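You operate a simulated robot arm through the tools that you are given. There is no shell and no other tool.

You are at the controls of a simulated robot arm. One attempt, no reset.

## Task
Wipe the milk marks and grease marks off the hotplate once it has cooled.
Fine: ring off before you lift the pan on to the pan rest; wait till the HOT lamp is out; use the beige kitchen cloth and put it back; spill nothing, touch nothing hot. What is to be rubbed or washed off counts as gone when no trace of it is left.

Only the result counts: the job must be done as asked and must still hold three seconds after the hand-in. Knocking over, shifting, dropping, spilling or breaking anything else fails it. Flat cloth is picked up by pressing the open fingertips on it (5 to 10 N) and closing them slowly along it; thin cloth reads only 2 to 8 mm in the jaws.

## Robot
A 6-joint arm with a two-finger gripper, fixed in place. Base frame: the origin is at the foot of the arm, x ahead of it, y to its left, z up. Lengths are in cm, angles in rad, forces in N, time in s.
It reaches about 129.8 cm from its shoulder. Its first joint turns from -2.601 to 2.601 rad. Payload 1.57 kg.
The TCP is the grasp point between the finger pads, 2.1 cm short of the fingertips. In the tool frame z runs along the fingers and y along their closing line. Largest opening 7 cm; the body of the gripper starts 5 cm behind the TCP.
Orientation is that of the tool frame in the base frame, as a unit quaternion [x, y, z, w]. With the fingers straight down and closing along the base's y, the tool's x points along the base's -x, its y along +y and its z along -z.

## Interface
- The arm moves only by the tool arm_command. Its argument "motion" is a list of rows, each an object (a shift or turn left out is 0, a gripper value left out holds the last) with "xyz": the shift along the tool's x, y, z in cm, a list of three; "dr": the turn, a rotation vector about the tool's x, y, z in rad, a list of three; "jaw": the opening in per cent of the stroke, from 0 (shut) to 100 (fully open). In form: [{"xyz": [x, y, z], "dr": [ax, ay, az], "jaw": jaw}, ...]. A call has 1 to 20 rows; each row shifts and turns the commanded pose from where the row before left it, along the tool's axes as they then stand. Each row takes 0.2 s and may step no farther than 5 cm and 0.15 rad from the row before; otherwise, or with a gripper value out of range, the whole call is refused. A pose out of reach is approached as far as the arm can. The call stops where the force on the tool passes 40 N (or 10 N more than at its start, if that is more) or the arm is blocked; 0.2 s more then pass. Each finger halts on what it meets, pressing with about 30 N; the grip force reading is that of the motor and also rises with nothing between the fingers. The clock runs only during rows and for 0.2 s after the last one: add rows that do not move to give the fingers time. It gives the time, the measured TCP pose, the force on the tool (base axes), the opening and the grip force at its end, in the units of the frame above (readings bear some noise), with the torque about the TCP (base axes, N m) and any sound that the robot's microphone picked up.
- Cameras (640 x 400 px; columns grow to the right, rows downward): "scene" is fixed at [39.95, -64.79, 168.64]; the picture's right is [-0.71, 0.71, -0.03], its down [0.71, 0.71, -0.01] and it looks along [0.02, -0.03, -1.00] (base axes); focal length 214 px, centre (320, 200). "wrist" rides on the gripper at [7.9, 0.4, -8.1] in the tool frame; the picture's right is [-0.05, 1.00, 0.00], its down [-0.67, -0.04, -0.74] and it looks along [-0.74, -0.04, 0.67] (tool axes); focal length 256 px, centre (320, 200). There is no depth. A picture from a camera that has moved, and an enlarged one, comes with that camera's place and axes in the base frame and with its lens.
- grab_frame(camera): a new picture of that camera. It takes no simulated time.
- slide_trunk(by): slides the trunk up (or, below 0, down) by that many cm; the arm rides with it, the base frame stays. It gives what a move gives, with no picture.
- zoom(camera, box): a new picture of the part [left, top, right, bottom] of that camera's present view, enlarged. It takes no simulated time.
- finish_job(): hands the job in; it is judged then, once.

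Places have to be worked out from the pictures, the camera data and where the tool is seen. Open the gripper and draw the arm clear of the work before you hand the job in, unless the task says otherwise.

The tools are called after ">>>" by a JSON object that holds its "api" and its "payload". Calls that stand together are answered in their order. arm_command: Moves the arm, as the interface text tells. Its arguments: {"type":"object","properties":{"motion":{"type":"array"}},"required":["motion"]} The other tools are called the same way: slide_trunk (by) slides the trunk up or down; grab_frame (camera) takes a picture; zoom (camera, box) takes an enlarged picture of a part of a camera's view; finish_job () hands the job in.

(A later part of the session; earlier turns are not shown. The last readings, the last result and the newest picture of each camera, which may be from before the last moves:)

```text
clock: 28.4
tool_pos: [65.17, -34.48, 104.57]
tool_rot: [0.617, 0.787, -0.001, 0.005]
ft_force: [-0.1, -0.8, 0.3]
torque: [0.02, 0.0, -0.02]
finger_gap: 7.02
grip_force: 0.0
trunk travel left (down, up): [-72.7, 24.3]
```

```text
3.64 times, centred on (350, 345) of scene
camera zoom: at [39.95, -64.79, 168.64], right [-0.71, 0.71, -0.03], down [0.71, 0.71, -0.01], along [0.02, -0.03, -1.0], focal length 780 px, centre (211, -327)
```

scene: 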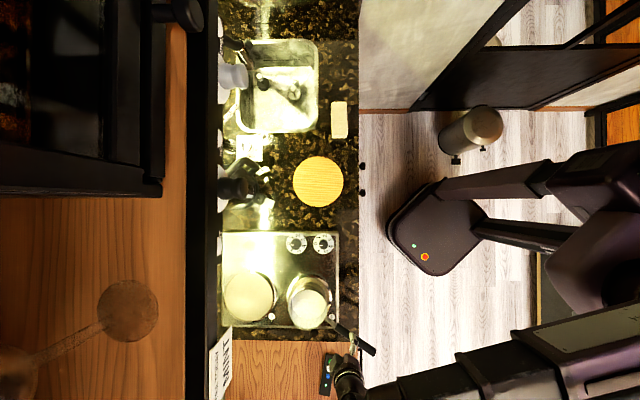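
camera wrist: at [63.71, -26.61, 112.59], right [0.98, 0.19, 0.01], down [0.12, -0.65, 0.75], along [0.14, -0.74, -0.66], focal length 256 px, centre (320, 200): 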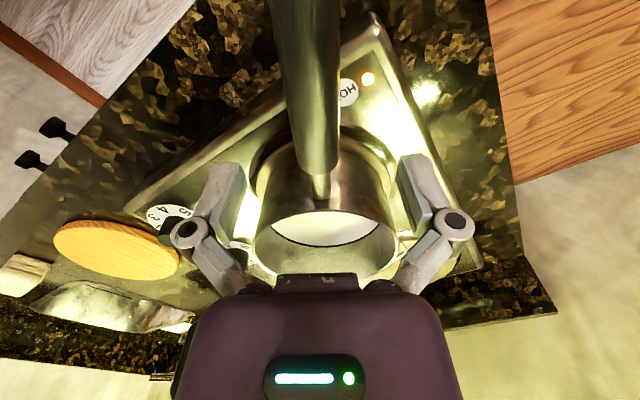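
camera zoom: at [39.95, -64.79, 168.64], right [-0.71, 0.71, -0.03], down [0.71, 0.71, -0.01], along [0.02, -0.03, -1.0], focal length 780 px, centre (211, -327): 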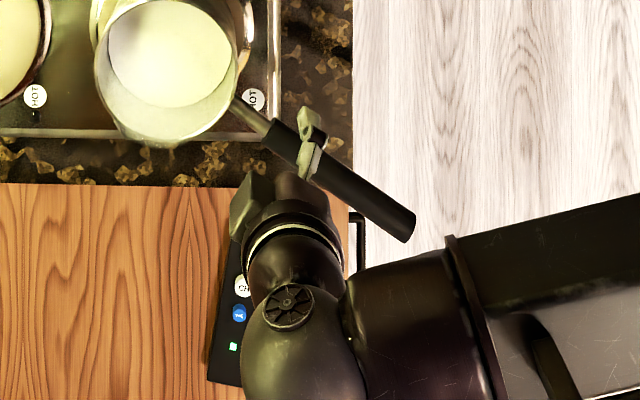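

The handle is aligned, about 0.2 cm off in y, and its inner end is ~1.6 cm from the TCP. I correct y and lower 2.9 cm.

>>> {"api": "arm_command", "payload": {"motion": [{"xyz": [0, -0.2, 0]}, {}]}}

>>> {"api": "slide_trunk", "payload": {"by": -2.9}}

>>> {"api": "grab_frame", "payload": {"camera": "wrist"}}

```text
clock: 29.0
tool_pos: [65.1, -34.57, 104.67]
tool_rot: [0.617, 0.787, 0.0, 0.004]
ft_force: [0.2, -0.3, 0.2]
torque: [-0.01, 0.0, 0.01]
finger_gap: 7.01
grip_force: 0.0
trunk travel left (down, up): [-72.7, 24.3]
```

```text
clock: 29.8
tool_pos: [65.06, -34.48, 101.61]
tool_rot: [0.617, 0.787, 0.0, 0.004]
ft_force: [-0.8, -0.2, -0.1]
torque: [0.02, 0.02, -0.01]
finger_gap: 7.0
grip_force: 0.1
trunk travel left (down, up): [-69.8, 27.2]
```

```text
taken
camera wrist: at [63.51, -26.63, 109.69], right [0.98, 0.19, 0.0], down [0.12, -0.65, 0.75], along [0.14, -0.74, -0.66], focal length 256 px, centre (320, 200)
```

wrist: 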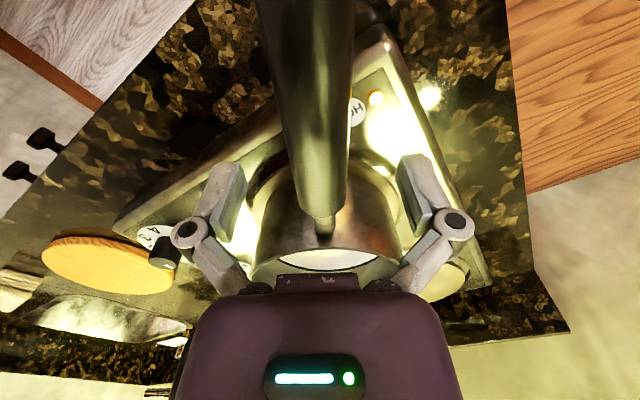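

The handle axis comes out at z≈102.0 with 2.35 cm diameter, well between the pads. I close slowly on it.

>>> {"api": "arm_command", "payload": {"motion": [{"jaw": 80}, {"jaw": 65}, {"jaw": 52}, {"jaw": 44}, {"jaw": 40}, {"jaw": 37}, {"jaw": 34}, {"jaw": 31}, {"jaw": 28}, {"jaw": 20}, {"jaw": 10}, {"jaw": 0}, {}]}}

>>> {"api": "grab_frame", "payload": {"camera": "wrist"}}

```text
clock: 32.6
tool_pos: [65.08, -34.48, 101.66]
tool_rot: [0.617, 0.787, 0.0, 0.004]
ft_force: [1.3, -0.8, 0.3]
torque: [-0.03, -0.02, 0.05]
finger_gap: 2.27
grip_force: 30.0
trunk travel left (down, up): [-69.8, 27.2]
```

```text
taken
camera wrist: at [63.51, -26.62, 109.69], right [0.98, 0.19, 0.01], down [0.12, -0.65, 0.75], along [0.14, -0.74, -0.66], focal length 256 px, centre (320, 200)
```

wrist: 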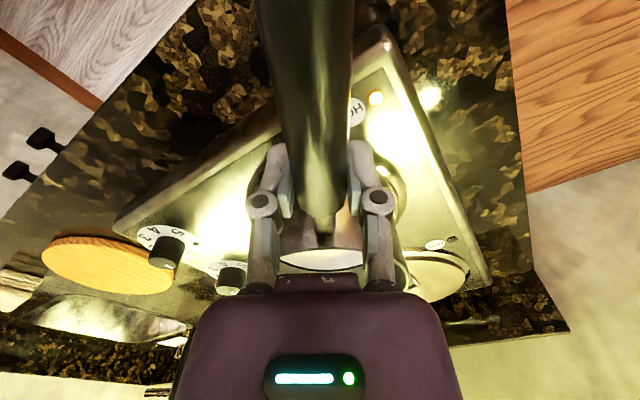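

The handle is held (2.27 cm, 30 N) with no side load. I test with a lift of only 0.3 cm to see weight and whether the grip holds the pan level.

>>> {"api": "slide_trunk", "payload": {"by": 0.3}}

>>> {"api": "grab_frame", "payload": {"camera": "wrist"}}

>>> {"api": "zoom", "payload": {"camera": "scene", "box": [260, 260, 388, 340]}}

```text
clock: 33.1
tool_pos: [65.16, -34.56, 102.0]
tool_rot: [0.617, 0.787, 0.0, 0.004]
ft_force: [-0.2, 0.2, -5.9]
torque: [0.55, 0.11, 0.01]
finger_gap: 2.28
grip_force: 30.0
trunk travel left (down, up): [-70.1, 26.9]
```

```text
taken
camera wrist: at [63.55, -26.65, 109.95], right [0.98, 0.19, 0.0], down [0.12, -0.65, 0.75], along [0.14, -0.74, -0.66], focal length 256 px, centre (320, 200)
```

wrist: 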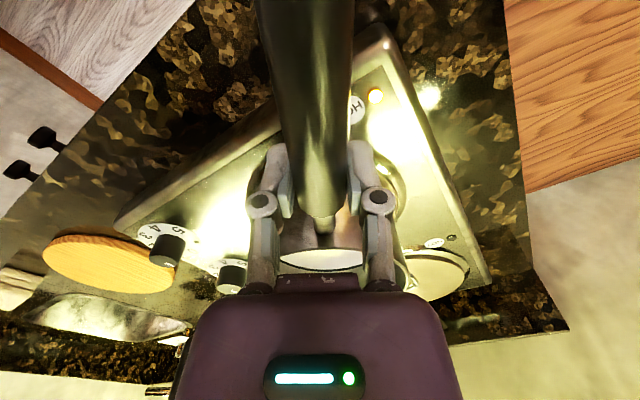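

```text
5.00 times, centred on (324, 300) of scene
camera zoom: at [39.95, -64.79, 168.64], right [-0.71, 0.71, -0.03], down [0.71, 0.71, -0.01], along [0.02, -0.03, -1.0], focal length 1072 px, centre (300, -300)
```

zoom: 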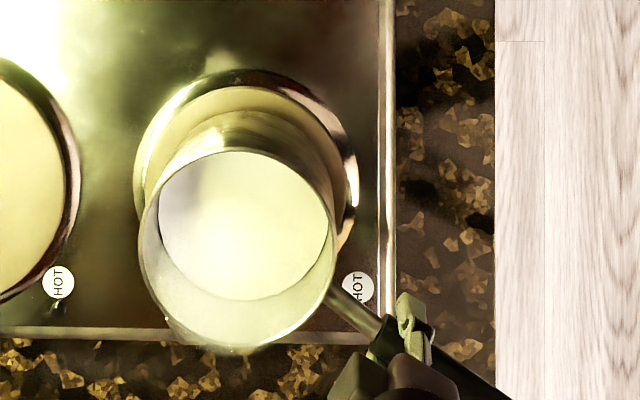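

It reads 5.9 N with 0.56 N·m, which suggests a pan of ~0.6 kg carried in full. I lift a further 0.4 cm to see whether this stays constant.

>>> {"api": "slide_trunk", "payload": {"by": 0.4}}

>>> {"api": "grab_frame", "payload": {"camera": "wrist"}}

>>> {"api": "zoom", "payload": {"camera": "scene", "box": [260, 260, 388, 340]}}

```text
clock: 33.6
tool_pos: [65.1, -34.54, 102.2]
tool_rot: [0.618, 0.787, 0.0, 0.003]
ft_force: [0.1, -0.9, -5.6]
torque: [0.55, 0.08, 0.01]
finger_gap: 2.26
grip_force: 30.1
trunk travel left (down, up): [-70.5, 26.5]
```

```text
taken
camera wrist: at [63.56, -26.65, 110.36], right [0.98, 0.19, 0.0], down [0.12, -0.65, 0.75], along [0.14, -0.74, -0.66], focal length 256 px, centre (320, 200)
```

wrist: 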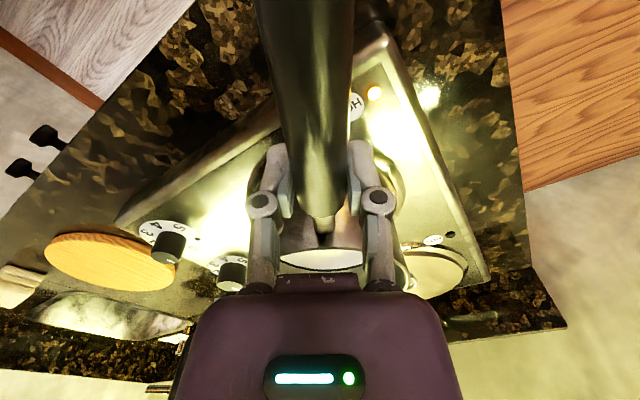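

```text
5.00 times, centred on (324, 300) of scene
camera zoom: at [39.95, -64.79, 168.64], right [-0.71, 0.71, -0.03], down [0.71, 0.71, -0.01], along [0.02, -0.03, -1.0], focal length 1072 px, centre (300, -300)
```

zoom: 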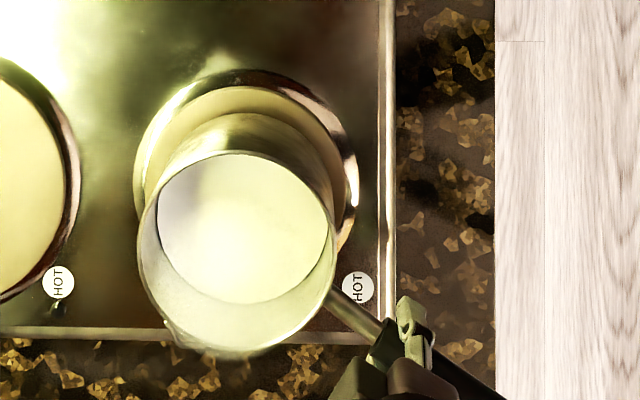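

Force and torque stay constant, so the pan hangs firmly and level. I raise it in gentle steps to clear the knobs.

>>> {"api": "slide_trunk", "payload": {"by": 2}}

>>> {"api": "slide_trunk", "payload": {"by": 3}}

>>> {"api": "slide_trunk", "payload": {"by": 3}}

>>> {"api": "grab_frame", "payload": {"camera": "wrist"}}

>>> {"api": "grab_frame", "payload": {"camera": "scene"}}

```text
clock: 34.3
tool_pos: [65.12, -34.55, 104.37]
tool_rot: [0.617, 0.787, -0.001, 0.004]
ft_force: [0.0, 0.8, -6.7]
torque: [0.53, 0.15, -0.03]
finger_gap: 2.28
grip_force: 30.0
trunk travel left (down, up): [-72.5, 24.5]
```

```text
clock: 35.0
tool_pos: [65.17, -34.49, 107.32]
tool_rot: [0.617, 0.787, 0.0, 0.004]
ft_force: [-0.2, 0.0, -6.1]
torque: [0.53, 0.14, 0.03]
finger_gap: 2.26
grip_force: 29.8
trunk travel left (down, up): [-75.5, 21.5]
```

```text
clock: 35.8
tool_pos: [65.08, -34.47, 110.36]
tool_rot: [0.617, 0.787, -0.001, 0.003]
ft_force: [-0.5, -0.4, -6.3]
torque: [0.55, 0.14, -0.01]
finger_gap: 2.27
grip_force: 29.6
trunk travel left (down, up): [-78.5, 18.5]
```

```text
taken
camera wrist: at [63.56, -26.66, 118.35], right [0.98, 0.19, 0.0], down [0.12, -0.65, 0.75], along [0.14, -0.74, -0.66], focal length 256 px, centre (320, 200)
```

wrist: 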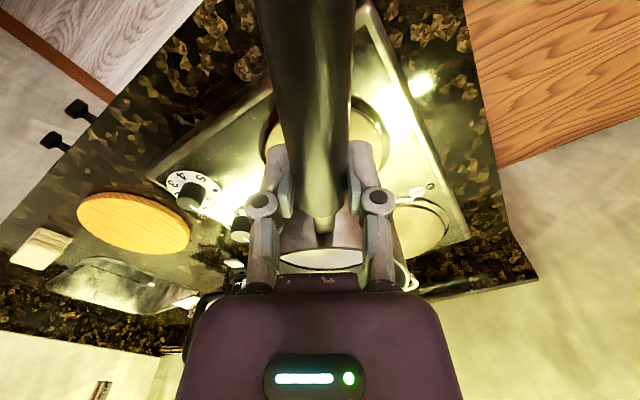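

```text
taken
```

scene: 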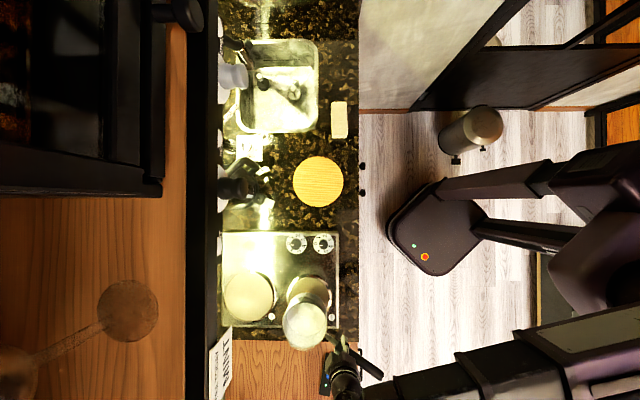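

The pan hangs level above the knobs. I carry it with a gentle ramped move of (-31.5, -27.5) cm so that it sits above the wooden rest.

>>> {"api": "arm_command", "payload": {"motion": [{"xyz": [-0.23, -0.444, 0]}, {"xyz": [-0.459, -0.888, 0]}, {"xyz": [-0.689, -1.332, 0]}, {"xyz": [-0.919, -1.776, 0]}, {"xyz": [-1.102, -2.132, 0]}, {"xyz": [-1.242, -2.403, 0]}, {"xyz": [-1.242, -2.403, 0]}, {"xyz": [-1.242, -2.403, 0]}, {"xyz": [-1.242, -2.403, 0]}, {"xyz": [-1.242, -2.403, 0]}, {"xyz": [-1.242, -2.403, 0]}, {"xyz": [-1.242, -2.403, 0]}, {"xyz": [-1.242, -2.403, 0]}, {"xyz": [-1.242, -2.403, 0]}, {"xyz": [-1.242, -2.403, 0]}, {"xyz": [-1.102, -2.132, 0]}, {"xyz": [-0.919, -1.776, 0]}, {"xyz": [-0.689, -1.332, 0]}, {"xyz": [-0.459, -0.888, 0]}, {"xyz": [-0.23, -0.444, 0]}]}}

>>> {"api": "grab_frame", "payload": {"camera": "wrist"}}

>>> {"api": "grab_frame", "payload": {"camera": "scene"}}

```text
clock: 40.0
tool_pos: [33.6, -62.09, 110.31]
tool_rot: [0.617, 0.787, 0.0, 0.004]
ft_force: [0.2, -0.8, -5.9]
torque: [0.47, 0.07, 0.01]
finger_gap: 2.27
grip_force: 29.9
out of reach, approached as far as the arm can: row 8, 10
trunk travel left (down, up): [-78.5, 18.5]
```

```text
taken
camera wrist: at [32.04, -54.22, 118.36], right [0.98, 0.19, 0.0], down [0.12, -0.65, 0.75], along [0.14, -0.74, -0.66], focal length 256 px, centre (320, 200)
```

wrist: 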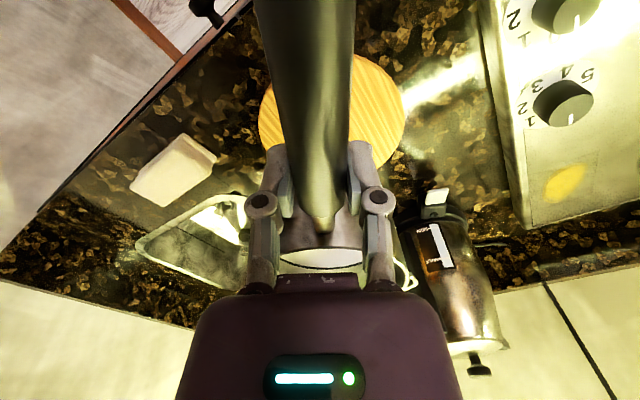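

```text
taken
```

scene: 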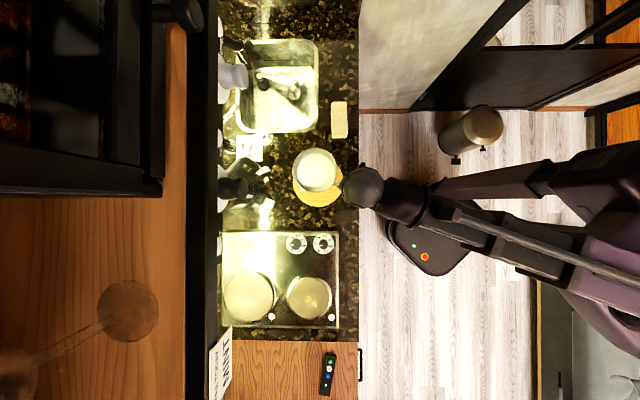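

The pan is over the rest, slightly off centre by perspective. I enlarge to correct.

>>> {"api": "zoom", "payload": {"camera": "scene", "box": [270, 130, 390, 220]}}

>>> {"api": "zoom", "payload": {"camera": "scene", "box": [216, 228, 346, 335]}}

```text
4.44 times, centred on (330, 175) of scene
camera zoom: at [39.95, -64.79, 168.64], right [-0.71, 0.71, -0.03], down [0.71, 0.71, -0.01], along [0.02, -0.03, -1.0], focal length 953 px, centre (276, 311)
```

zoom: 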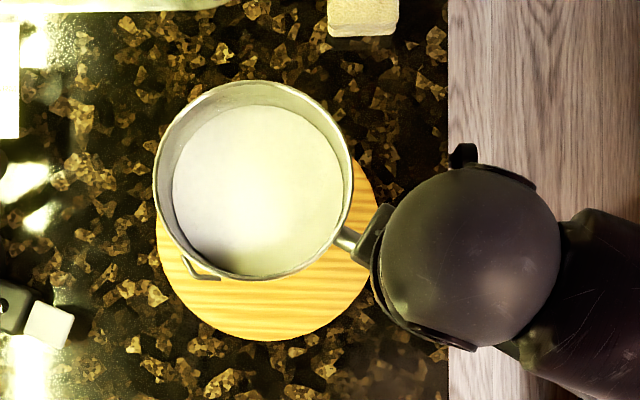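

```text
3.74 times, centred on (281, 282) of scene
camera zoom: at [39.95, -64.79, 168.64], right [-0.71, 0.71, -0.03], down [0.71, 0.71, -0.01], along [0.02, -0.03, -1.0], focal length 802 px, centre (466, -105)
```

zoom: 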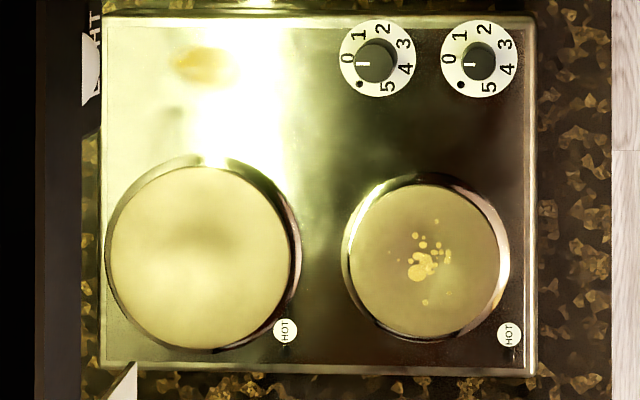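

The rest's centre lies about 1.0 cm further in D than the pan; milk spatter is now visible on the near ring, plus the grease blot at the back-left. I shift the pan by 1 cm in D and start lowering.

>>> {"api": "arm_command", "payload": {"motion": [{"xyz": [0.1, 0.16, 0]}, {"xyz": [0.16, 0.27, 0]}, {"xyz": [0.16, 0.27, 0]}, {"xyz": [0.1, 0.16, 0]}, {}]}}

>>> {"api": "slide_trunk", "payload": {"by": -4}}

>>> {"api": "slide_trunk", "payload": {"by": -4}}

>>> {"api": "grab_frame", "payload": {"camera": "wrist"}}

>>> {"api": "zoom", "payload": {"camera": "scene", "box": [270, 130, 390, 220]}}

```text
clock: 41.2
tool_pos: [34.16, -61.41, 110.36]
tool_rot: [0.617, 0.787, 0.0, 0.005]
ft_force: [-0.6, -0.8, -5.7]
torque: [0.51, 0.16, 0.0]
finger_gap: 2.28
grip_force: 30.3
trunk travel left (down, up): [-78.5, 18.5]
```

```text
clock: 42.0
tool_pos: [34.15, -61.48, 106.3]
tool_rot: [0.618, 0.786, 0.001, 0.004]
ft_force: [0.6, 0.8, -6.1]
torque: [0.53, 0.13, 0.01]
finger_gap: 2.24
grip_force: 30.2
trunk travel left (down, up): [-74.5, 22.5]
```

```text
clock: 42.8
tool_pos: [34.25, -61.44, 102.33]
tool_rot: [0.617, 0.787, 0.0, 0.003]
ft_force: [0.1, -0.7, -5.3]
torque: [0.51, 0.14, 0.01]
finger_gap: 2.24
grip_force: 30.2
trunk travel left (down, up): [-70.5, 26.5]
```

```text
taken
camera wrist: at [32.65, -53.58, 110.36], right [0.98, 0.19, 0.0], down [0.12, -0.65, 0.75], along [0.14, -0.74, -0.66], focal length 256 px, centre (320, 200)
```

wrist: 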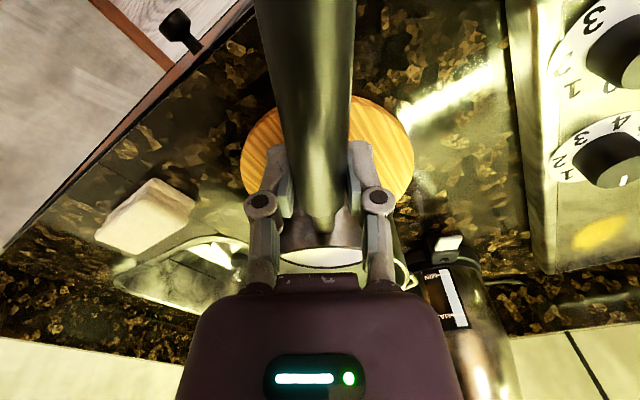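

```text
4.44 times, centred on (330, 175) of scene
camera zoom: at [39.95, -64.79, 168.64], right [-0.71, 0.71, -0.03], down [0.71, 0.71, -0.01], along [0.02, -0.03, -1.0], focal length 953 px, centre (276, 311)
```

zoom: 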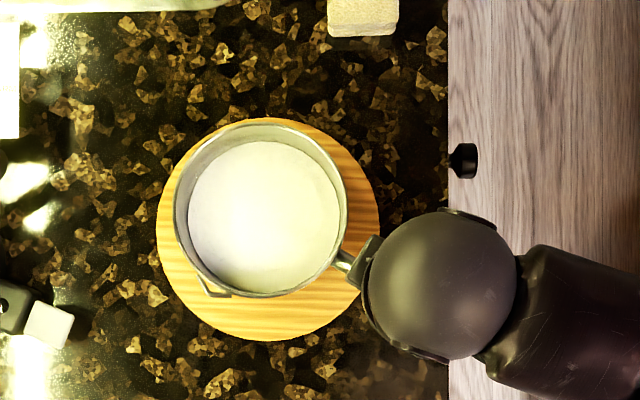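

Well centred. I lower in shrinking steps until the weight comes off.

>>> {"api": "slide_trunk", "payload": {"by": -2.5}}

>>> {"api": "slide_trunk", "payload": {"by": -1}}

>>> {"api": "slide_trunk", "payload": {"by": -0.6}}

```text
clock: 43.5
tool_pos: [34.24, -61.48, 99.83]
tool_rot: [0.617, 0.787, 0.0, 0.004]
ft_force: [0.9, -0.4, -6.3]
torque: [0.48, 0.13, -0.02]
finger_gap: 2.28
grip_force: 29.9
trunk travel left (down, up): [-68.0, 29.0]
```

```text
clock: 44.1
tool_pos: [34.2, -61.45, 98.86]
tool_rot: [0.617, 0.787, 0.001, 0.005]
ft_force: [-0.4, 0.4, -6.0]
torque: [0.52, 0.09, 0.01]
finger_gap: 2.27
grip_force: 29.7
trunk travel left (down, up): [-67.0, 30.0]
```

```text
clock: 44.7
tool_pos: [34.25, -61.49, 98.26]
tool_rot: [0.617, 0.787, 0.0, 0.004]
ft_force: [0.7, 0.4, -6.4]
torque: [0.52, 0.15, 0.01]
finger_gap: 2.28
grip_force: 29.6
trunk travel left (down, up): [-66.4, 30.6]
```

Still the full weight at z=98.26. I continue down in small steps, watching the force.

>>> {"api": "slide_trunk", "payload": {"by": -0.5}}

>>> {"api": "slide_trunk", "payload": {"by": -0.4}}

>>> {"api": "slide_trunk", "payload": {"by": -0.3}}

```text
clock: 45.2
tool_pos: [34.26, -61.45, 97.75]
tool_rot: [0.617, 0.787, 0.0, 0.005]
ft_force: [-1.0, 3.2, 2.0]
torque: [-0.5, -0.13, 0.01]
finger_gap: 2.28
grip_force: 30.1
trunk travel left (down, up): [-65.9, 31.1]
```

```text
clock: 45.8
tool_pos: [34.2, -61.27, 97.55]
tool_rot: [0.617, 0.787, -0.001, 0.005]
ft_force: [-0.8, 6.4, 17.2]
torque: [-0.38, -0.12, 0.02]
finger_gap: 2.26
grip_force: 30.5
trunk travel left (down, up): [-65.5, 31.5]
```

```text
clock: 46.3
tool_pos: [34.17, -61.31, 97.15]
tool_rot: [0.617, 0.787, -0.001, 0.005]
ft_force: [-2.2, 9.7, 17.5]
torque: [-0.26, -0.07, 0.01]
finger_gap: 2.25
grip_force: 30.0
trunk travel left (down, up): [-65.2, 31.8]
```

The pan has touched down and I am now pressing by 17 N, so I back up a little to remove the load before releasing.

>>> {"api": "slide_trunk", "payload": {"by": 0.3}}

>>> {"api": "zoom", "payload": {"camera": "scene", "box": [270, 130, 390, 220]}}

>>> {"api": "grab_frame", "payload": {"camera": "wrist"}}

```text
clock: 46.8
tool_pos: [34.2, -61.51, 97.15]
tool_rot: [0.617, 0.787, 0.0, 0.004]
ft_force: [0.1, 0.2, -6.1]
torque: [0.49, 0.13, 0.0]
finger_gap: 2.27
grip_force: 30.0
trunk travel left (down, up): [-65.5, 31.5]
```

```text
4.44 times, centred on (330, 175) of scene
camera zoom: at [39.95, -64.79, 168.64], right [-0.71, 0.71, -0.03], down [0.71, 0.71, -0.01], along [0.02, -0.03, -1.0], focal length 953 px, centre (276, 311)
```

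zoom: 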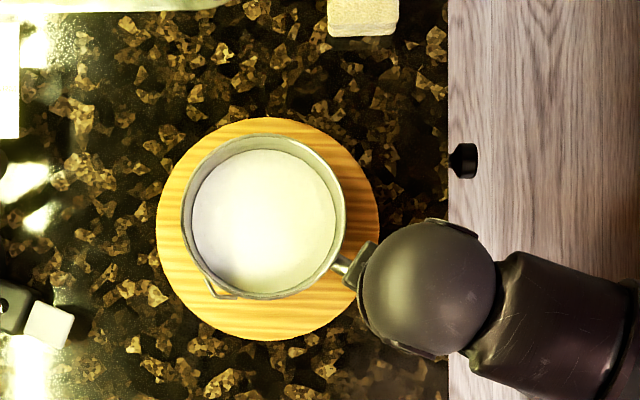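

```text
taken
camera wrist: at [32.65, -53.6, 105.35], right [0.98, 0.19, 0.0], down [0.12, -0.65, 0.75], along [0.14, -0.74, -0.66], focal length 256 px, centre (320, 200)
```

wrist: 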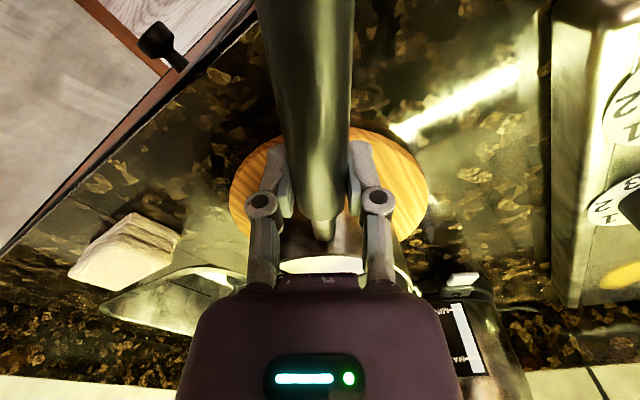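

The full weight is back, so touch-down is only just below. I lower by 0.1 cm steps to about zero load.

>>> {"api": "slide_trunk", "payload": {"by": -0.12}}

>>> {"api": "zoom", "payload": {"camera": "wrist", "box": [40, 180, 240, 305]}}

```text
clock: 47.3
tool_pos: [34.15, -61.48, 97.31]
tool_rot: [0.618, 0.787, -0.001, 0.004]
ft_force: [-0.4, -2.1, -0.6]
torque: [0.06, 0.02, 0.03]
finger_gap: 2.24
grip_force: 29.7
trunk travel left (down, up): [-65.4, 31.6]
```

```text
3.20 times, centred on (140, 242) of wrist
camera zoom: at [32.65, -53.59, 105.26], right [0.98, 0.19, 0.01], down [0.12, -0.65, 0.75], along [0.14, -0.74, -0.66], focal length 819 px, centre (896, 64)
```

zoom: 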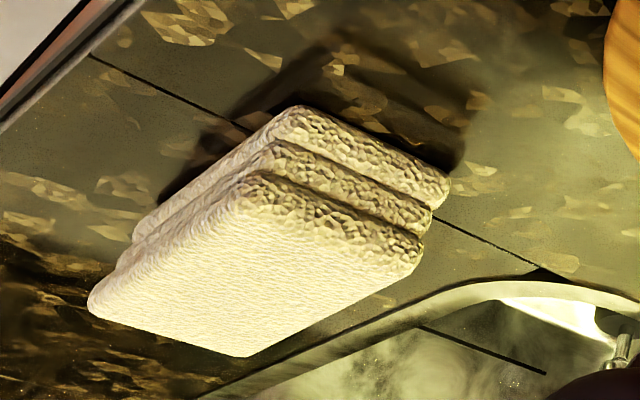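

The load is ~0 N, so the pan stands on the rest. And the beige block turns out to be a terry cloth folded in three layers: that is the beige kitchen cloth. I open the fingers gently.

>>> {"api": "arm_command", "payload": {"motion": [{"jaw": 33}, {"jaw": 36}, {"jaw": 42}, {"jaw": 55}, {"jaw": 70}, {"jaw": 85}, {"jaw": 100}, {}]}}

>>> {"api": "grab_frame", "payload": {"camera": "wrist"}}

>>> {"api": "zoom", "payload": {"camera": "scene", "box": [270, 130, 390, 220]}}

```text
clock: 49.1
tool_pos: [34.04, -61.51, 97.18]
tool_rot: [0.617, 0.787, 0.0, 0.005]
ft_force: [0.0, 0.1, -0.4]
torque: [0.02, 0.01, -0.02]
finger_gap: 7.01
grip_force: 0.1
trunk travel left (down, up): [-65.4, 31.6]
```

```text
taken
camera wrist: at [32.63, -53.55, 105.27], right [0.98, 0.19, 0.01], down [0.12, -0.65, 0.75], along [0.14, -0.74, -0.66], focal length 256 px, centre (320, 200)
```

wrist: 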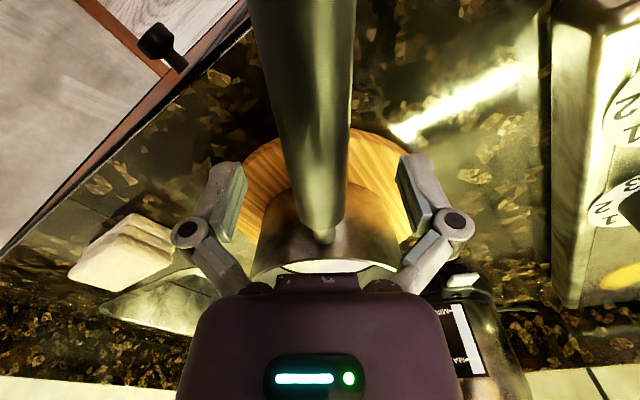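

```text
4.44 times, centred on (330, 175) of scene
camera zoom: at [39.95, -64.79, 168.64], right [-0.71, 0.71, -0.03], down [0.71, 0.71, -0.01], along [0.02, -0.03, -1.0], focal length 953 px, centre (276, 311)
```

zoom: 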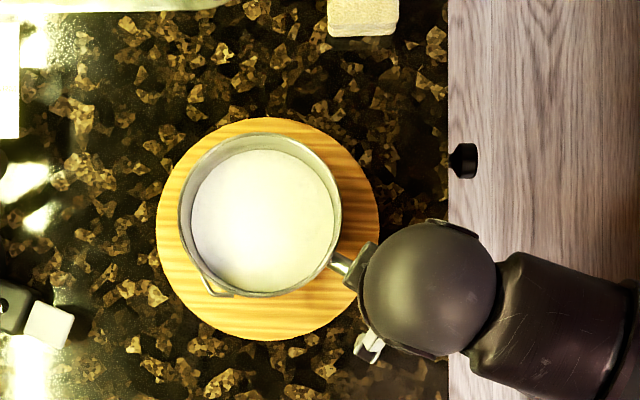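

The pan stands alone on the rest. I raise straight up clear of the handle, then check the HOT lamp in the scene view.

>>> {"api": "slide_trunk", "payload": {"by": 12}}

>>> {"api": "zoom", "payload": {"camera": "scene", "box": [300, 295, 348, 325]}}

>>> {"api": "zoom", "payload": {"camera": "scene", "box": [270, 130, 390, 220]}}

>>> {"api": "grab_frame", "payload": {"camera": "wrist"}}

```text
clock: 50.6
tool_pos: [34.2, -61.52, 109.22]
tool_rot: [0.617, 0.787, -0.001, 0.003]
ft_force: [0.1, -0.2, -0.1]
torque: [-0.01, 0.01, -0.01]
finger_gap: 6.99
grip_force: 0.0
trunk travel left (down, up): [-77.4, 19.6]
```

```text
13.33 times, centred on (324, 310) of scene
camera zoom: at [39.95, -64.79, 168.64], right [-0.71, 0.71, -0.03], down [0.71, 0.71, -0.01], along [0.02, -0.03, -1.0], focal length 2860 px, centre (267, -1267)
```

zoom: 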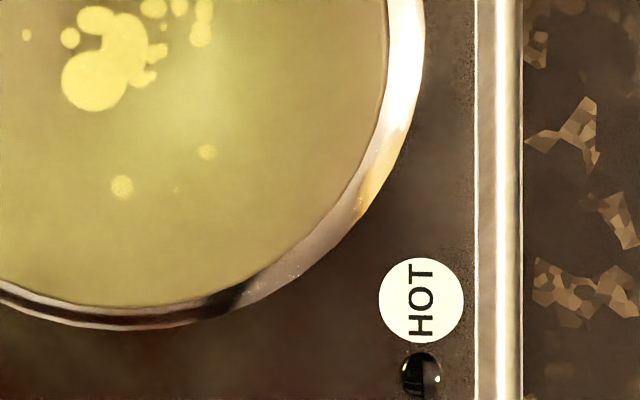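

```text
4.44 times, centred on (330, 175) of scene
camera zoom: at [39.95, -64.79, 168.64], right [-0.71, 0.71, -0.03], down [0.71, 0.71, -0.01], along [0.02, -0.03, -1.0], focal length 953 px, centre (276, 311)
```

zoom: 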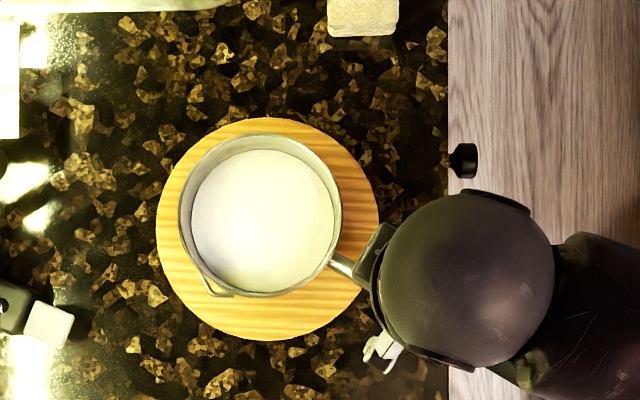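

```text
taken
camera wrist: at [32.63, -53.55, 117.26], right [0.98, 0.19, 0.01], down [0.12, -0.65, 0.75], along [0.14, -0.74, -0.66], focal length 256 px, centre (320, 200)
```

wrist: 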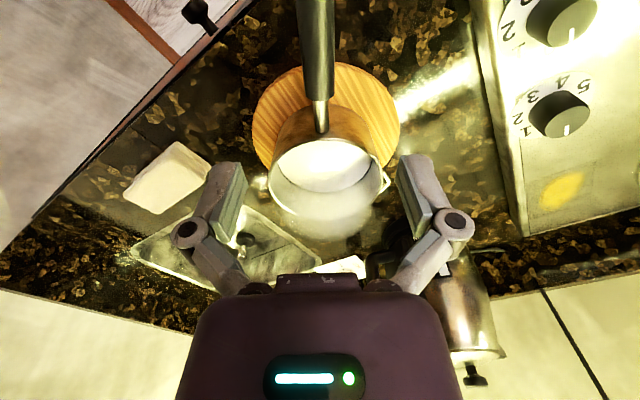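

The HOT lamp below the label already looks dark. I look closer at both lamps to be sure.

>>> {"api": "zoom", "payload": {"camera": "scene", "box": [316, 308, 348, 328]}}

>>> {"api": "zoom", "payload": {"camera": "scene", "box": [256, 308, 288, 328]}}

>>> {"api": "zoom", "payload": {"camera": "scene", "box": [284, 270, 334, 322]}}

>>> {"api": "zoom", "payload": {"camera": "scene", "box": [216, 228, 296, 278]}}

>>> {"api": "zoom", "payload": {"camera": "scene", "box": [216, 264, 296, 332]}}

```text
16.00 times, centred on (332, 318) of scene
camera zoom: at [39.95, -64.79, 168.64], right [-0.71, 0.71, -0.03], down [0.71, 0.71, -0.01], along [0.02, -0.03, -1.0], focal length 3432 px, centre (128, -1688)
```

zoom: 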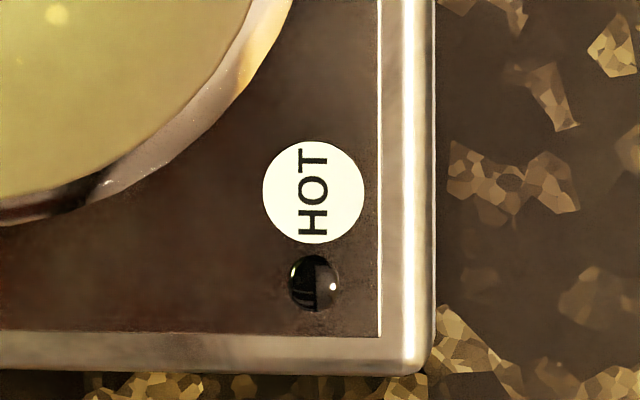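

```text
16.00 times, centred on (272, 318) of scene
camera zoom: at [39.95, -64.79, 168.64], right [-0.71, 0.71, -0.03], down [0.71, 0.71, -0.01], along [0.02, -0.03, -1.0], focal length 3432 px, centre (1088, -1688)
```

zoom: 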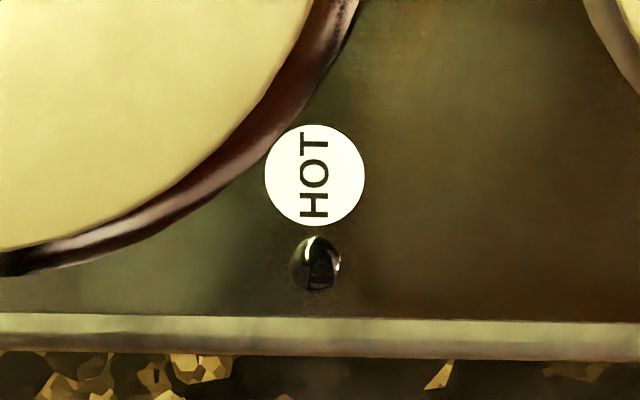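

```text
7.69 times, centred on (309, 296) of scene
camera zoom: at [39.95, -64.79, 168.64], right [-0.71, 0.71, -0.03], down [0.71, 0.71, -0.01], along [0.02, -0.03, -1.0], focal length 1650 px, centre (405, -538)
```

zoom: 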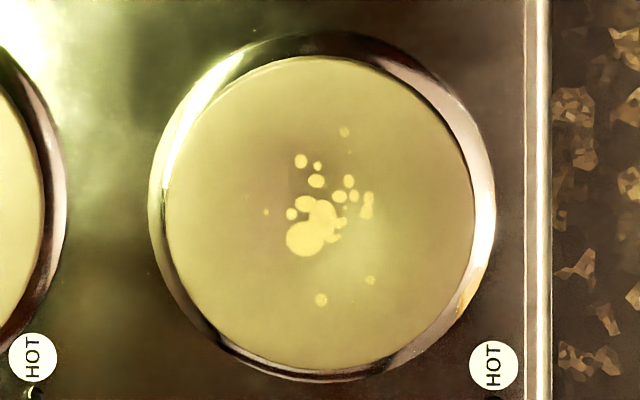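

```text
8.00 times, centred on (256, 253) of scene
camera zoom: at [39.95, -64.79, 168.64], right [-0.71, 0.71, -0.03], down [0.71, 0.71, -0.01], along [0.02, -0.03, -1.0], focal length 1716 px, centre (832, -224)
```

zoom: 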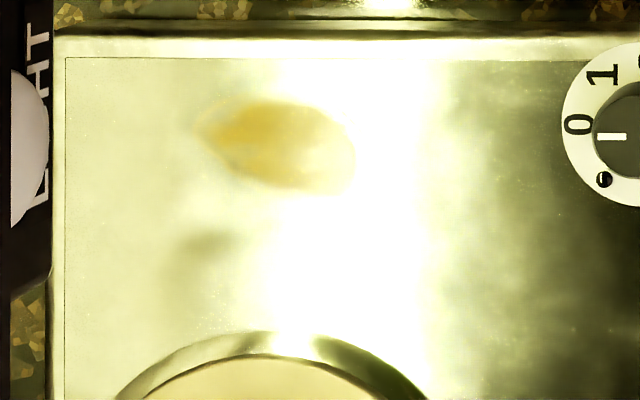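

```text
5.88 times, centred on (256, 298) of scene
camera zoom: at [39.95, -64.79, 168.64], right [-0.71, 0.71, -0.03], down [0.71, 0.71, -0.01], along [0.02, -0.03, -1.0], focal length 1262 px, centre (696, -376)
```

zoom: 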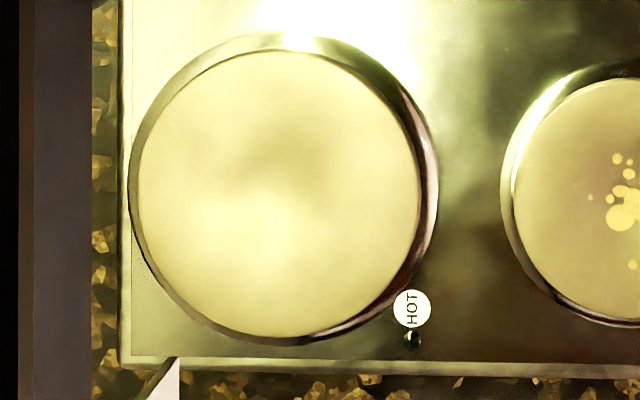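

Both HOT lamps are out in the scene view. Before fetching the cloth I want to know what stands above the back of the hob, so I raise a little, and tilt the hand to look at the wall.

>>> {"api": "slide_trunk", "payload": {"by": 10}}

>>> {"api": "arm_command", "payload": {"motion": [{"dr": [0, -0.14, 0]}, {"dr": [0, -0.14, 0]}, {"dr": [0, -0.14, 0]}, {"dr": [0, -0.14, 0]}, {}]}}

>>> {"api": "grab_frame", "payload": {"camera": "wrist"}}

```text
clock: 51.9
tool_pos: [34.28, -61.47, 119.3]
tool_rot: [0.617, 0.787, 0.0, 0.005]
ft_force: [-0.5, 0.4, -0.4]
torque: [0.02, 0.01, -0.02]
finger_gap: 7.02
grip_force: 0.0
trunk travel left (down, up): [-87.4, 9.6]
```

```text
clock: 53.1
tool_pos: [34.22, -61.38, 122.05]
tool_rot: [0.593, 0.755, -0.171, 0.221]
ft_force: [0.0, -0.7, 0.8]
torque: [0.02, 0.0, 0.0]
finger_gap: 6.97
grip_force: 0.0
out of reach, approached as far as the arm can: row 2, 3, 4
trunk travel left (down, up): [-87.4, 9.6]
```

```text
taken
camera wrist: at [31.95, -50.51, 124.7], right [0.98, 0.2, 0.03], down [0.0, -0.17, 0.99], along [0.2, -0.97, -0.16], focal length 256 px, centre (320, 200)
```

wrist: 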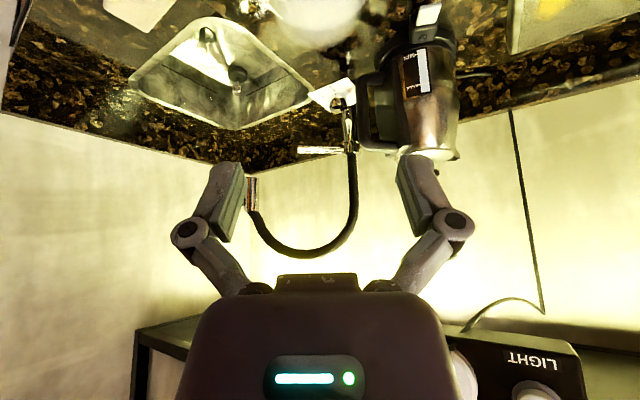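

A dark shelf with the LIGHT switch hangs at about z≈134 above the back of the counter; the wrist stays ~18 cm lower when wiping, so it is clear. I tilt back and turn the tool by +1.026 rad so it closes across the cloth's short side.

>>> {"api": "arm_command", "payload": {"motion": [{"dr": [0, 0.14, 0]}, {"dr": [0, 0.14, 0]}, {"dr": [0, 0.14, 0]}, {"dr": [0, 0.14, 0]}, {}, {"dr": [0, 0, 0.1282]}, {"dr": [0, 0, 0.1282]}, {"dr": [0, 0, 0.1282]}, {"dr": [0, 0, 0.1282]}, {"dr": [0, 0, 0.1282]}, {"dr": [0, 0, 0.1282]}, {"dr": [0, 0, 0.1282]}, {"dr": [0, 0, 0.1282]}, {}]}}

>>> {"api": "grab_frame", "payload": {"camera": "wrist"}}

>>> {"api": "grab_frame", "payload": {"camera": "scene"}}

```text
clock: 56.1
tool_pos: [34.06, -61.44, 119.16]
tool_rot: [0.924, 0.382, 0.002, 0.004]
ft_force: [-0.3, -0.1, -0.1]
torque: [0.0, -0.02, 0.0]
finger_gap: 7.0
grip_force: 0.0
out of reach, approached as far as the arm can: row 1, 2, 3, 13
trunk travel left (down, up): [-87.4, 9.6]
```

```text
taken
camera wrist: at [39.98, -56.05, 127.33], right [0.67, -0.74, 0.01], down [-0.5, -0.44, 0.74], along [-0.55, -0.5, -0.67], focal length 256 px, centre (320, 200)
```

wrist: 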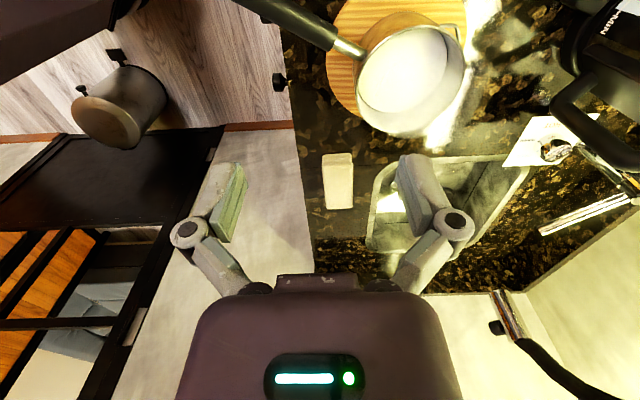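

```text
taken
```

scene: 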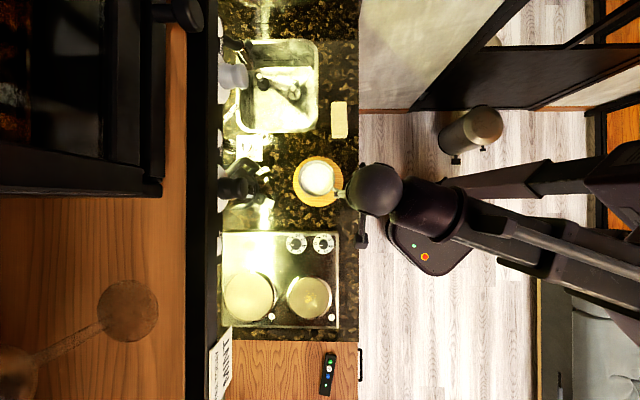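

The tool now points its x along the counter (D) and closes across it. I move about 28 cm toward the cloth and view it from above.

>>> {"api": "arm_command", "payload": {"motion": [{"xyz": [-2, 0.2, 0]}, {"xyz": [-4, 0.3, 0]}, {"xyz": [-4, 0.3, 0]}, {"xyz": [-4, 0.3, 0]}, {"xyz": [-4, 0.3, 0]}, {"xyz": [-4, 0.3, 0]}, {"xyz": [-4, 0.3, 0]}, {"xyz": [-2, 0.2, 0]}, {}]}}

>>> {"api": "grab_frame", "payload": {"camera": "wrist"}}

>>> {"api": "grab_frame", "payload": {"camera": "scene"}}

```text
clock: 58.1
tool_pos: [15.94, -82.57, 119.25]
tool_rot: [0.924, 0.383, 0.002, 0.004]
ft_force: [0.8, 0.1, 0.6]
torque: [0.0, -0.03, -0.03]
finger_gap: 7.0
grip_force: 0.0
out of reach, approached as far as the arm can: row 5
trunk travel left (down, up): [-87.4, 9.6]
```

```text
taken
camera wrist: at [21.67, -77.07, 127.34], right [0.67, -0.74, 0.01], down [-0.5, -0.44, 0.74], along [-0.55, -0.5, -0.67], focal length 256 px, centre (320, 200)
```

wrist: 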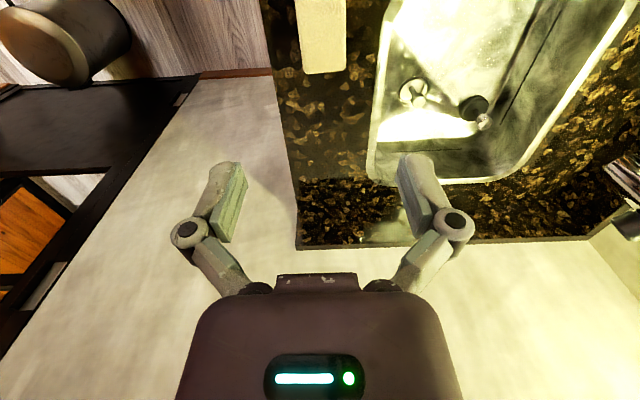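

```text
taken
```

scene: 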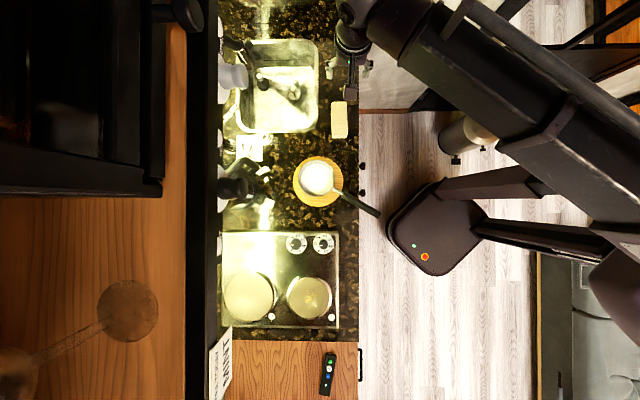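

The cloth lies under the tool, so I lower the trunk 15 cm and look again.

>>> {"api": "slide_trunk", "payload": {"by": -15}}

>>> {"api": "grab_frame", "payload": {"camera": "wrist"}}

>>> {"api": "zoom", "payload": {"camera": "scene", "box": [300, 50, 400, 150]}}

```text
clock: 59.9
tool_pos: [15.94, -82.37, 104.32]
tool_rot: [0.924, 0.382, 0.001, 0.004]
ft_force: [0.3, 0.2, -0.7]
torque: [0.0, 0.01, 0.01]
finger_gap: 7.0
grip_force: 0.1
trunk travel left (down, up): [-72.4, 24.6]
```

```text
taken
camera wrist: at [21.7, -77.07, 112.34], right [0.67, -0.74, 0.01], down [-0.5, -0.44, 0.74], along [-0.55, -0.5, -0.67], focal length 256 px, centre (320, 200)
```

wrist: 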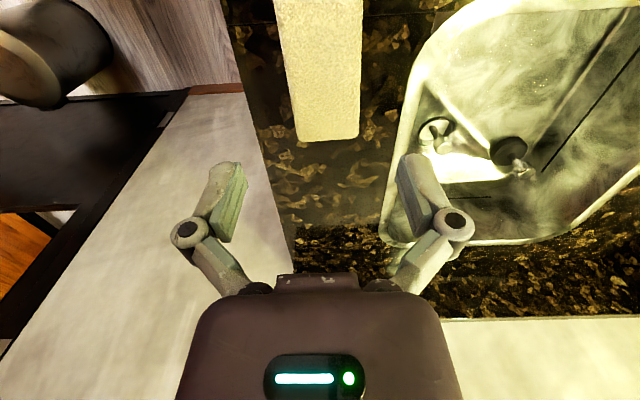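

```text
4.00 times, centred on (350, 100) of scene
camera zoom: at [39.95, -64.79, 168.64], right [-0.71, 0.71, -0.03], down [0.71, 0.71, -0.01], along [0.02, -0.03, -1.0], focal length 858 px, centre (200, 600)
```

zoom: 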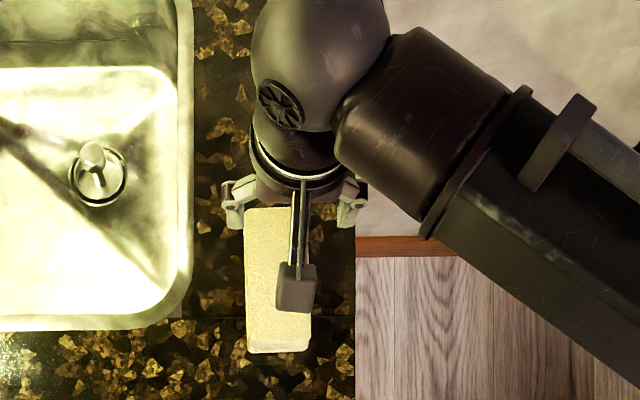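

The cloth is about 5.7 cm wide, its far end at tool x≈-6.5, so it's centred near the TCP with a 0.3 cm y offset. I correct and lower another 6 cm.

>>> {"api": "arm_command", "payload": {"motion": [{"xyz": [0.2, 0.3, 0]}, {}]}}

>>> {"api": "slide_trunk", "payload": {"by": -6}}

>>> {"api": "grab_frame", "payload": {"camera": "wrist"}}

>>> {"api": "zoom", "payload": {"camera": "scene", "box": [300, 80, 380, 150]}}

```text
clock: 60.5
tool_pos: [16.26, -82.48, 104.18]
tool_rot: [0.924, 0.383, 0.001, 0.003]
ft_force: [-0.1, -0.4, -0.1]
torque: [0.01, 0.0, 0.0]
finger_gap: 7.0
grip_force: 0.1
trunk travel left (down, up): [-72.4, 24.6]
```

```text
clock: 61.5
tool_pos: [16.2, -82.54, 98.31]
tool_rot: [0.924, 0.382, 0.002, 0.004]
ft_force: [-0.3, -0.2, -0.1]
torque: [0.01, 0.02, 0.01]
finger_gap: 7.02
grip_force: 0.0
trunk travel left (down, up): [-66.4, 30.6]
```

```text
taken
camera wrist: at [22.05, -77.16, 106.33], right [0.67, -0.74, 0.01], down [-0.5, -0.44, 0.74], along [-0.55, -0.5, -0.67], focal length 256 px, centre (320, 200)
```

wrist: 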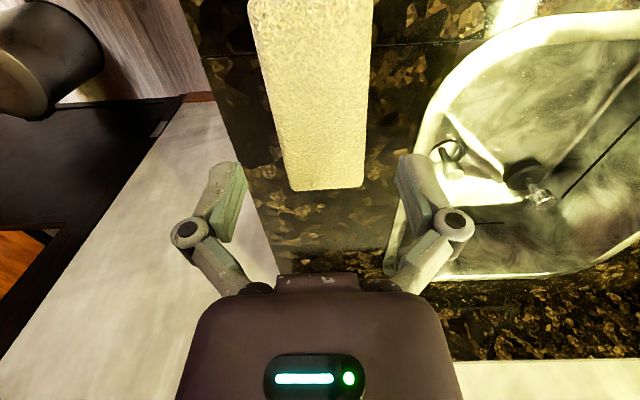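

```text
5.71 times, centred on (340, 115) of scene
camera zoom: at [39.95, -64.79, 168.64], right [-0.71, 0.71, -0.03], down [0.71, 0.71, -0.01], along [0.02, -0.03, -1.0], focal length 1226 px, centre (206, 686)
```

zoom: 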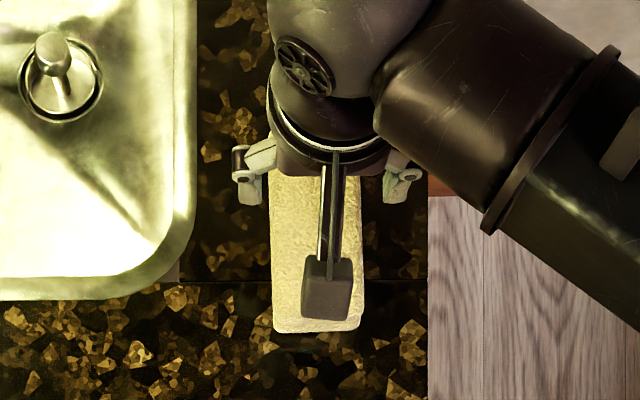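

The cloth is centred between the open fingers (edges ±2.85 cm). I lower another 5 cm around it.

>>> {"api": "slide_trunk", "payload": {"by": -5}}

>>> {"api": "grab_frame", "payload": {"camera": "wrist"}}

```text
clock: 62.4
tool_pos: [16.21, -82.55, 93.21]
tool_rot: [0.924, 0.383, 0.001, 0.003]
ft_force: [1.2, 0.2, 0.0]
torque: [0.0, 0.01, 0.02]
finger_gap: 6.99
grip_force: 0.2
trunk travel left (down, up): [-61.4, 35.6]
```

```text
taken
camera wrist: at [22.06, -77.15, 101.33], right [0.67, -0.74, 0.01], down [-0.5, -0.44, 0.74], along [-0.55, -0.5, -0.67], focal length 256 px, centre (320, 200)
```

wrist: 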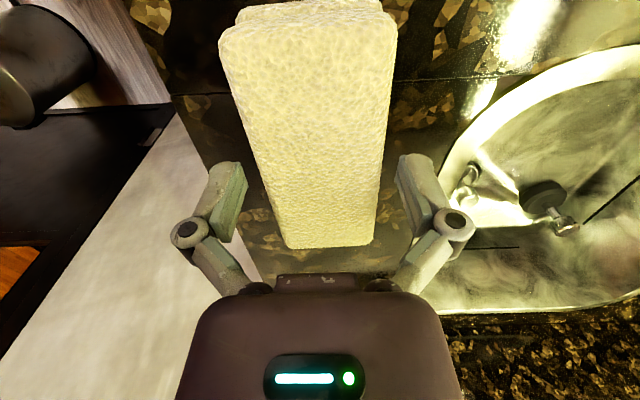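

The cloth's top is at z≈91.8 and its centre is ~0.8 cm to -x. I shift there and lower 2.5 cm so the pads straddle it.

>>> {"api": "arm_command", "payload": {"motion": [{"xyz": [-0.4, 0, 0]}, {"xyz": [-0.4, 0, 0]}, {}]}}

>>> {"api": "slide_trunk", "payload": {"by": -1.5}}

>>> {"api": "slide_trunk", "payload": {"by": -1.0}}

>>> {"api": "grab_frame", "payload": {"camera": "wrist"}}

```text
clock: 63.2
tool_pos: [15.63, -83.05, 93.24]
tool_rot: [0.924, 0.383, 0.002, 0.004]
ft_force: [0.1, 0.3, -0.8]
torque: [-0.01, 0.02, 0.01]
finger_gap: 7.0
grip_force: 0.0
trunk travel left (down, up): [-61.4, 35.6]
```

```text
clock: 63.8
tool_pos: [15.67, -83.19, 91.76]
tool_rot: [0.924, 0.383, 0.002, 0.004]
ft_force: [0.2, -0.1, 0.1]
torque: [-0.01, -0.01, -0.02]
finger_gap: 7.0
grip_force: 0.1
trunk travel left (down, up): [-59.9, 37.1]
```

```text
clock: 64.4
tool_pos: [15.7, -83.16, 90.7]
tool_rot: [0.924, 0.383, 0.002, 0.004]
ft_force: [-0.4, -0.1, 0.8]
torque: [0.01, 0.01, -0.02]
finger_gap: 6.99
grip_force: 0.1
trunk travel left (down, up): [-58.9, 38.1]
```

```text
taken
camera wrist: at [21.48, -77.73, 98.83], right [0.67, -0.74, 0.01], down [-0.5, -0.44, 0.74], along [-0.55, -0.5, -0.67], focal length 256 px, centre (320, 200)
```

wrist: 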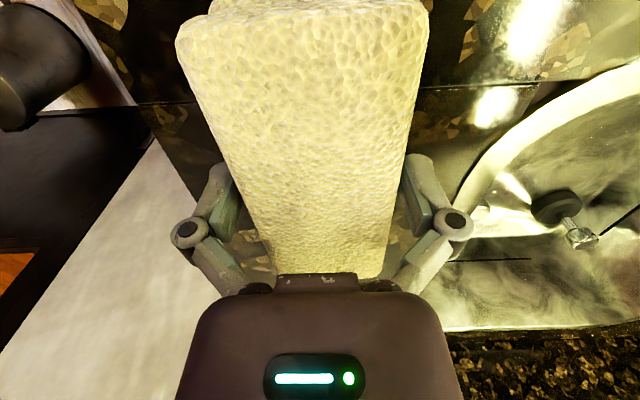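

The pads straddle the cloth without contact. I close slowly, watching the opening and force.

>>> {"api": "arm_command", "payload": {"motion": [{"jaw": 93}, {"jaw": 88}, {"jaw": 84}, {"jaw": 81}, {"jaw": 78}, {"jaw": 75}, {"jaw": 72}, {}]}}

>>> {"api": "grab_frame", "payload": {"camera": "wrist"}}

```text
clock: 66.2
tool_pos: [15.61, -83.12, 90.75]
tool_rot: [0.924, 0.383, 0.001, 0.005]
ft_force: [1.9, -4.6, 8.5]
torque: [0.11, 0.02, 0.06]
finger_gap: 5.53
grip_force: 30.5
trunk travel left (down, up): [-58.9, 38.1]
```

```text
taken
camera wrist: at [21.49, -77.73, 98.86], right [0.67, -0.74, 0.01], down [-0.5, -0.44, 0.74], along [-0.55, -0.5, -0.67], focal length 256 px, centre (320, 200)
```

wrist: 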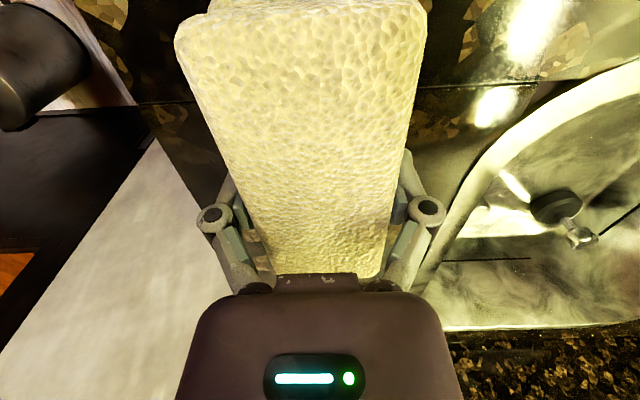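

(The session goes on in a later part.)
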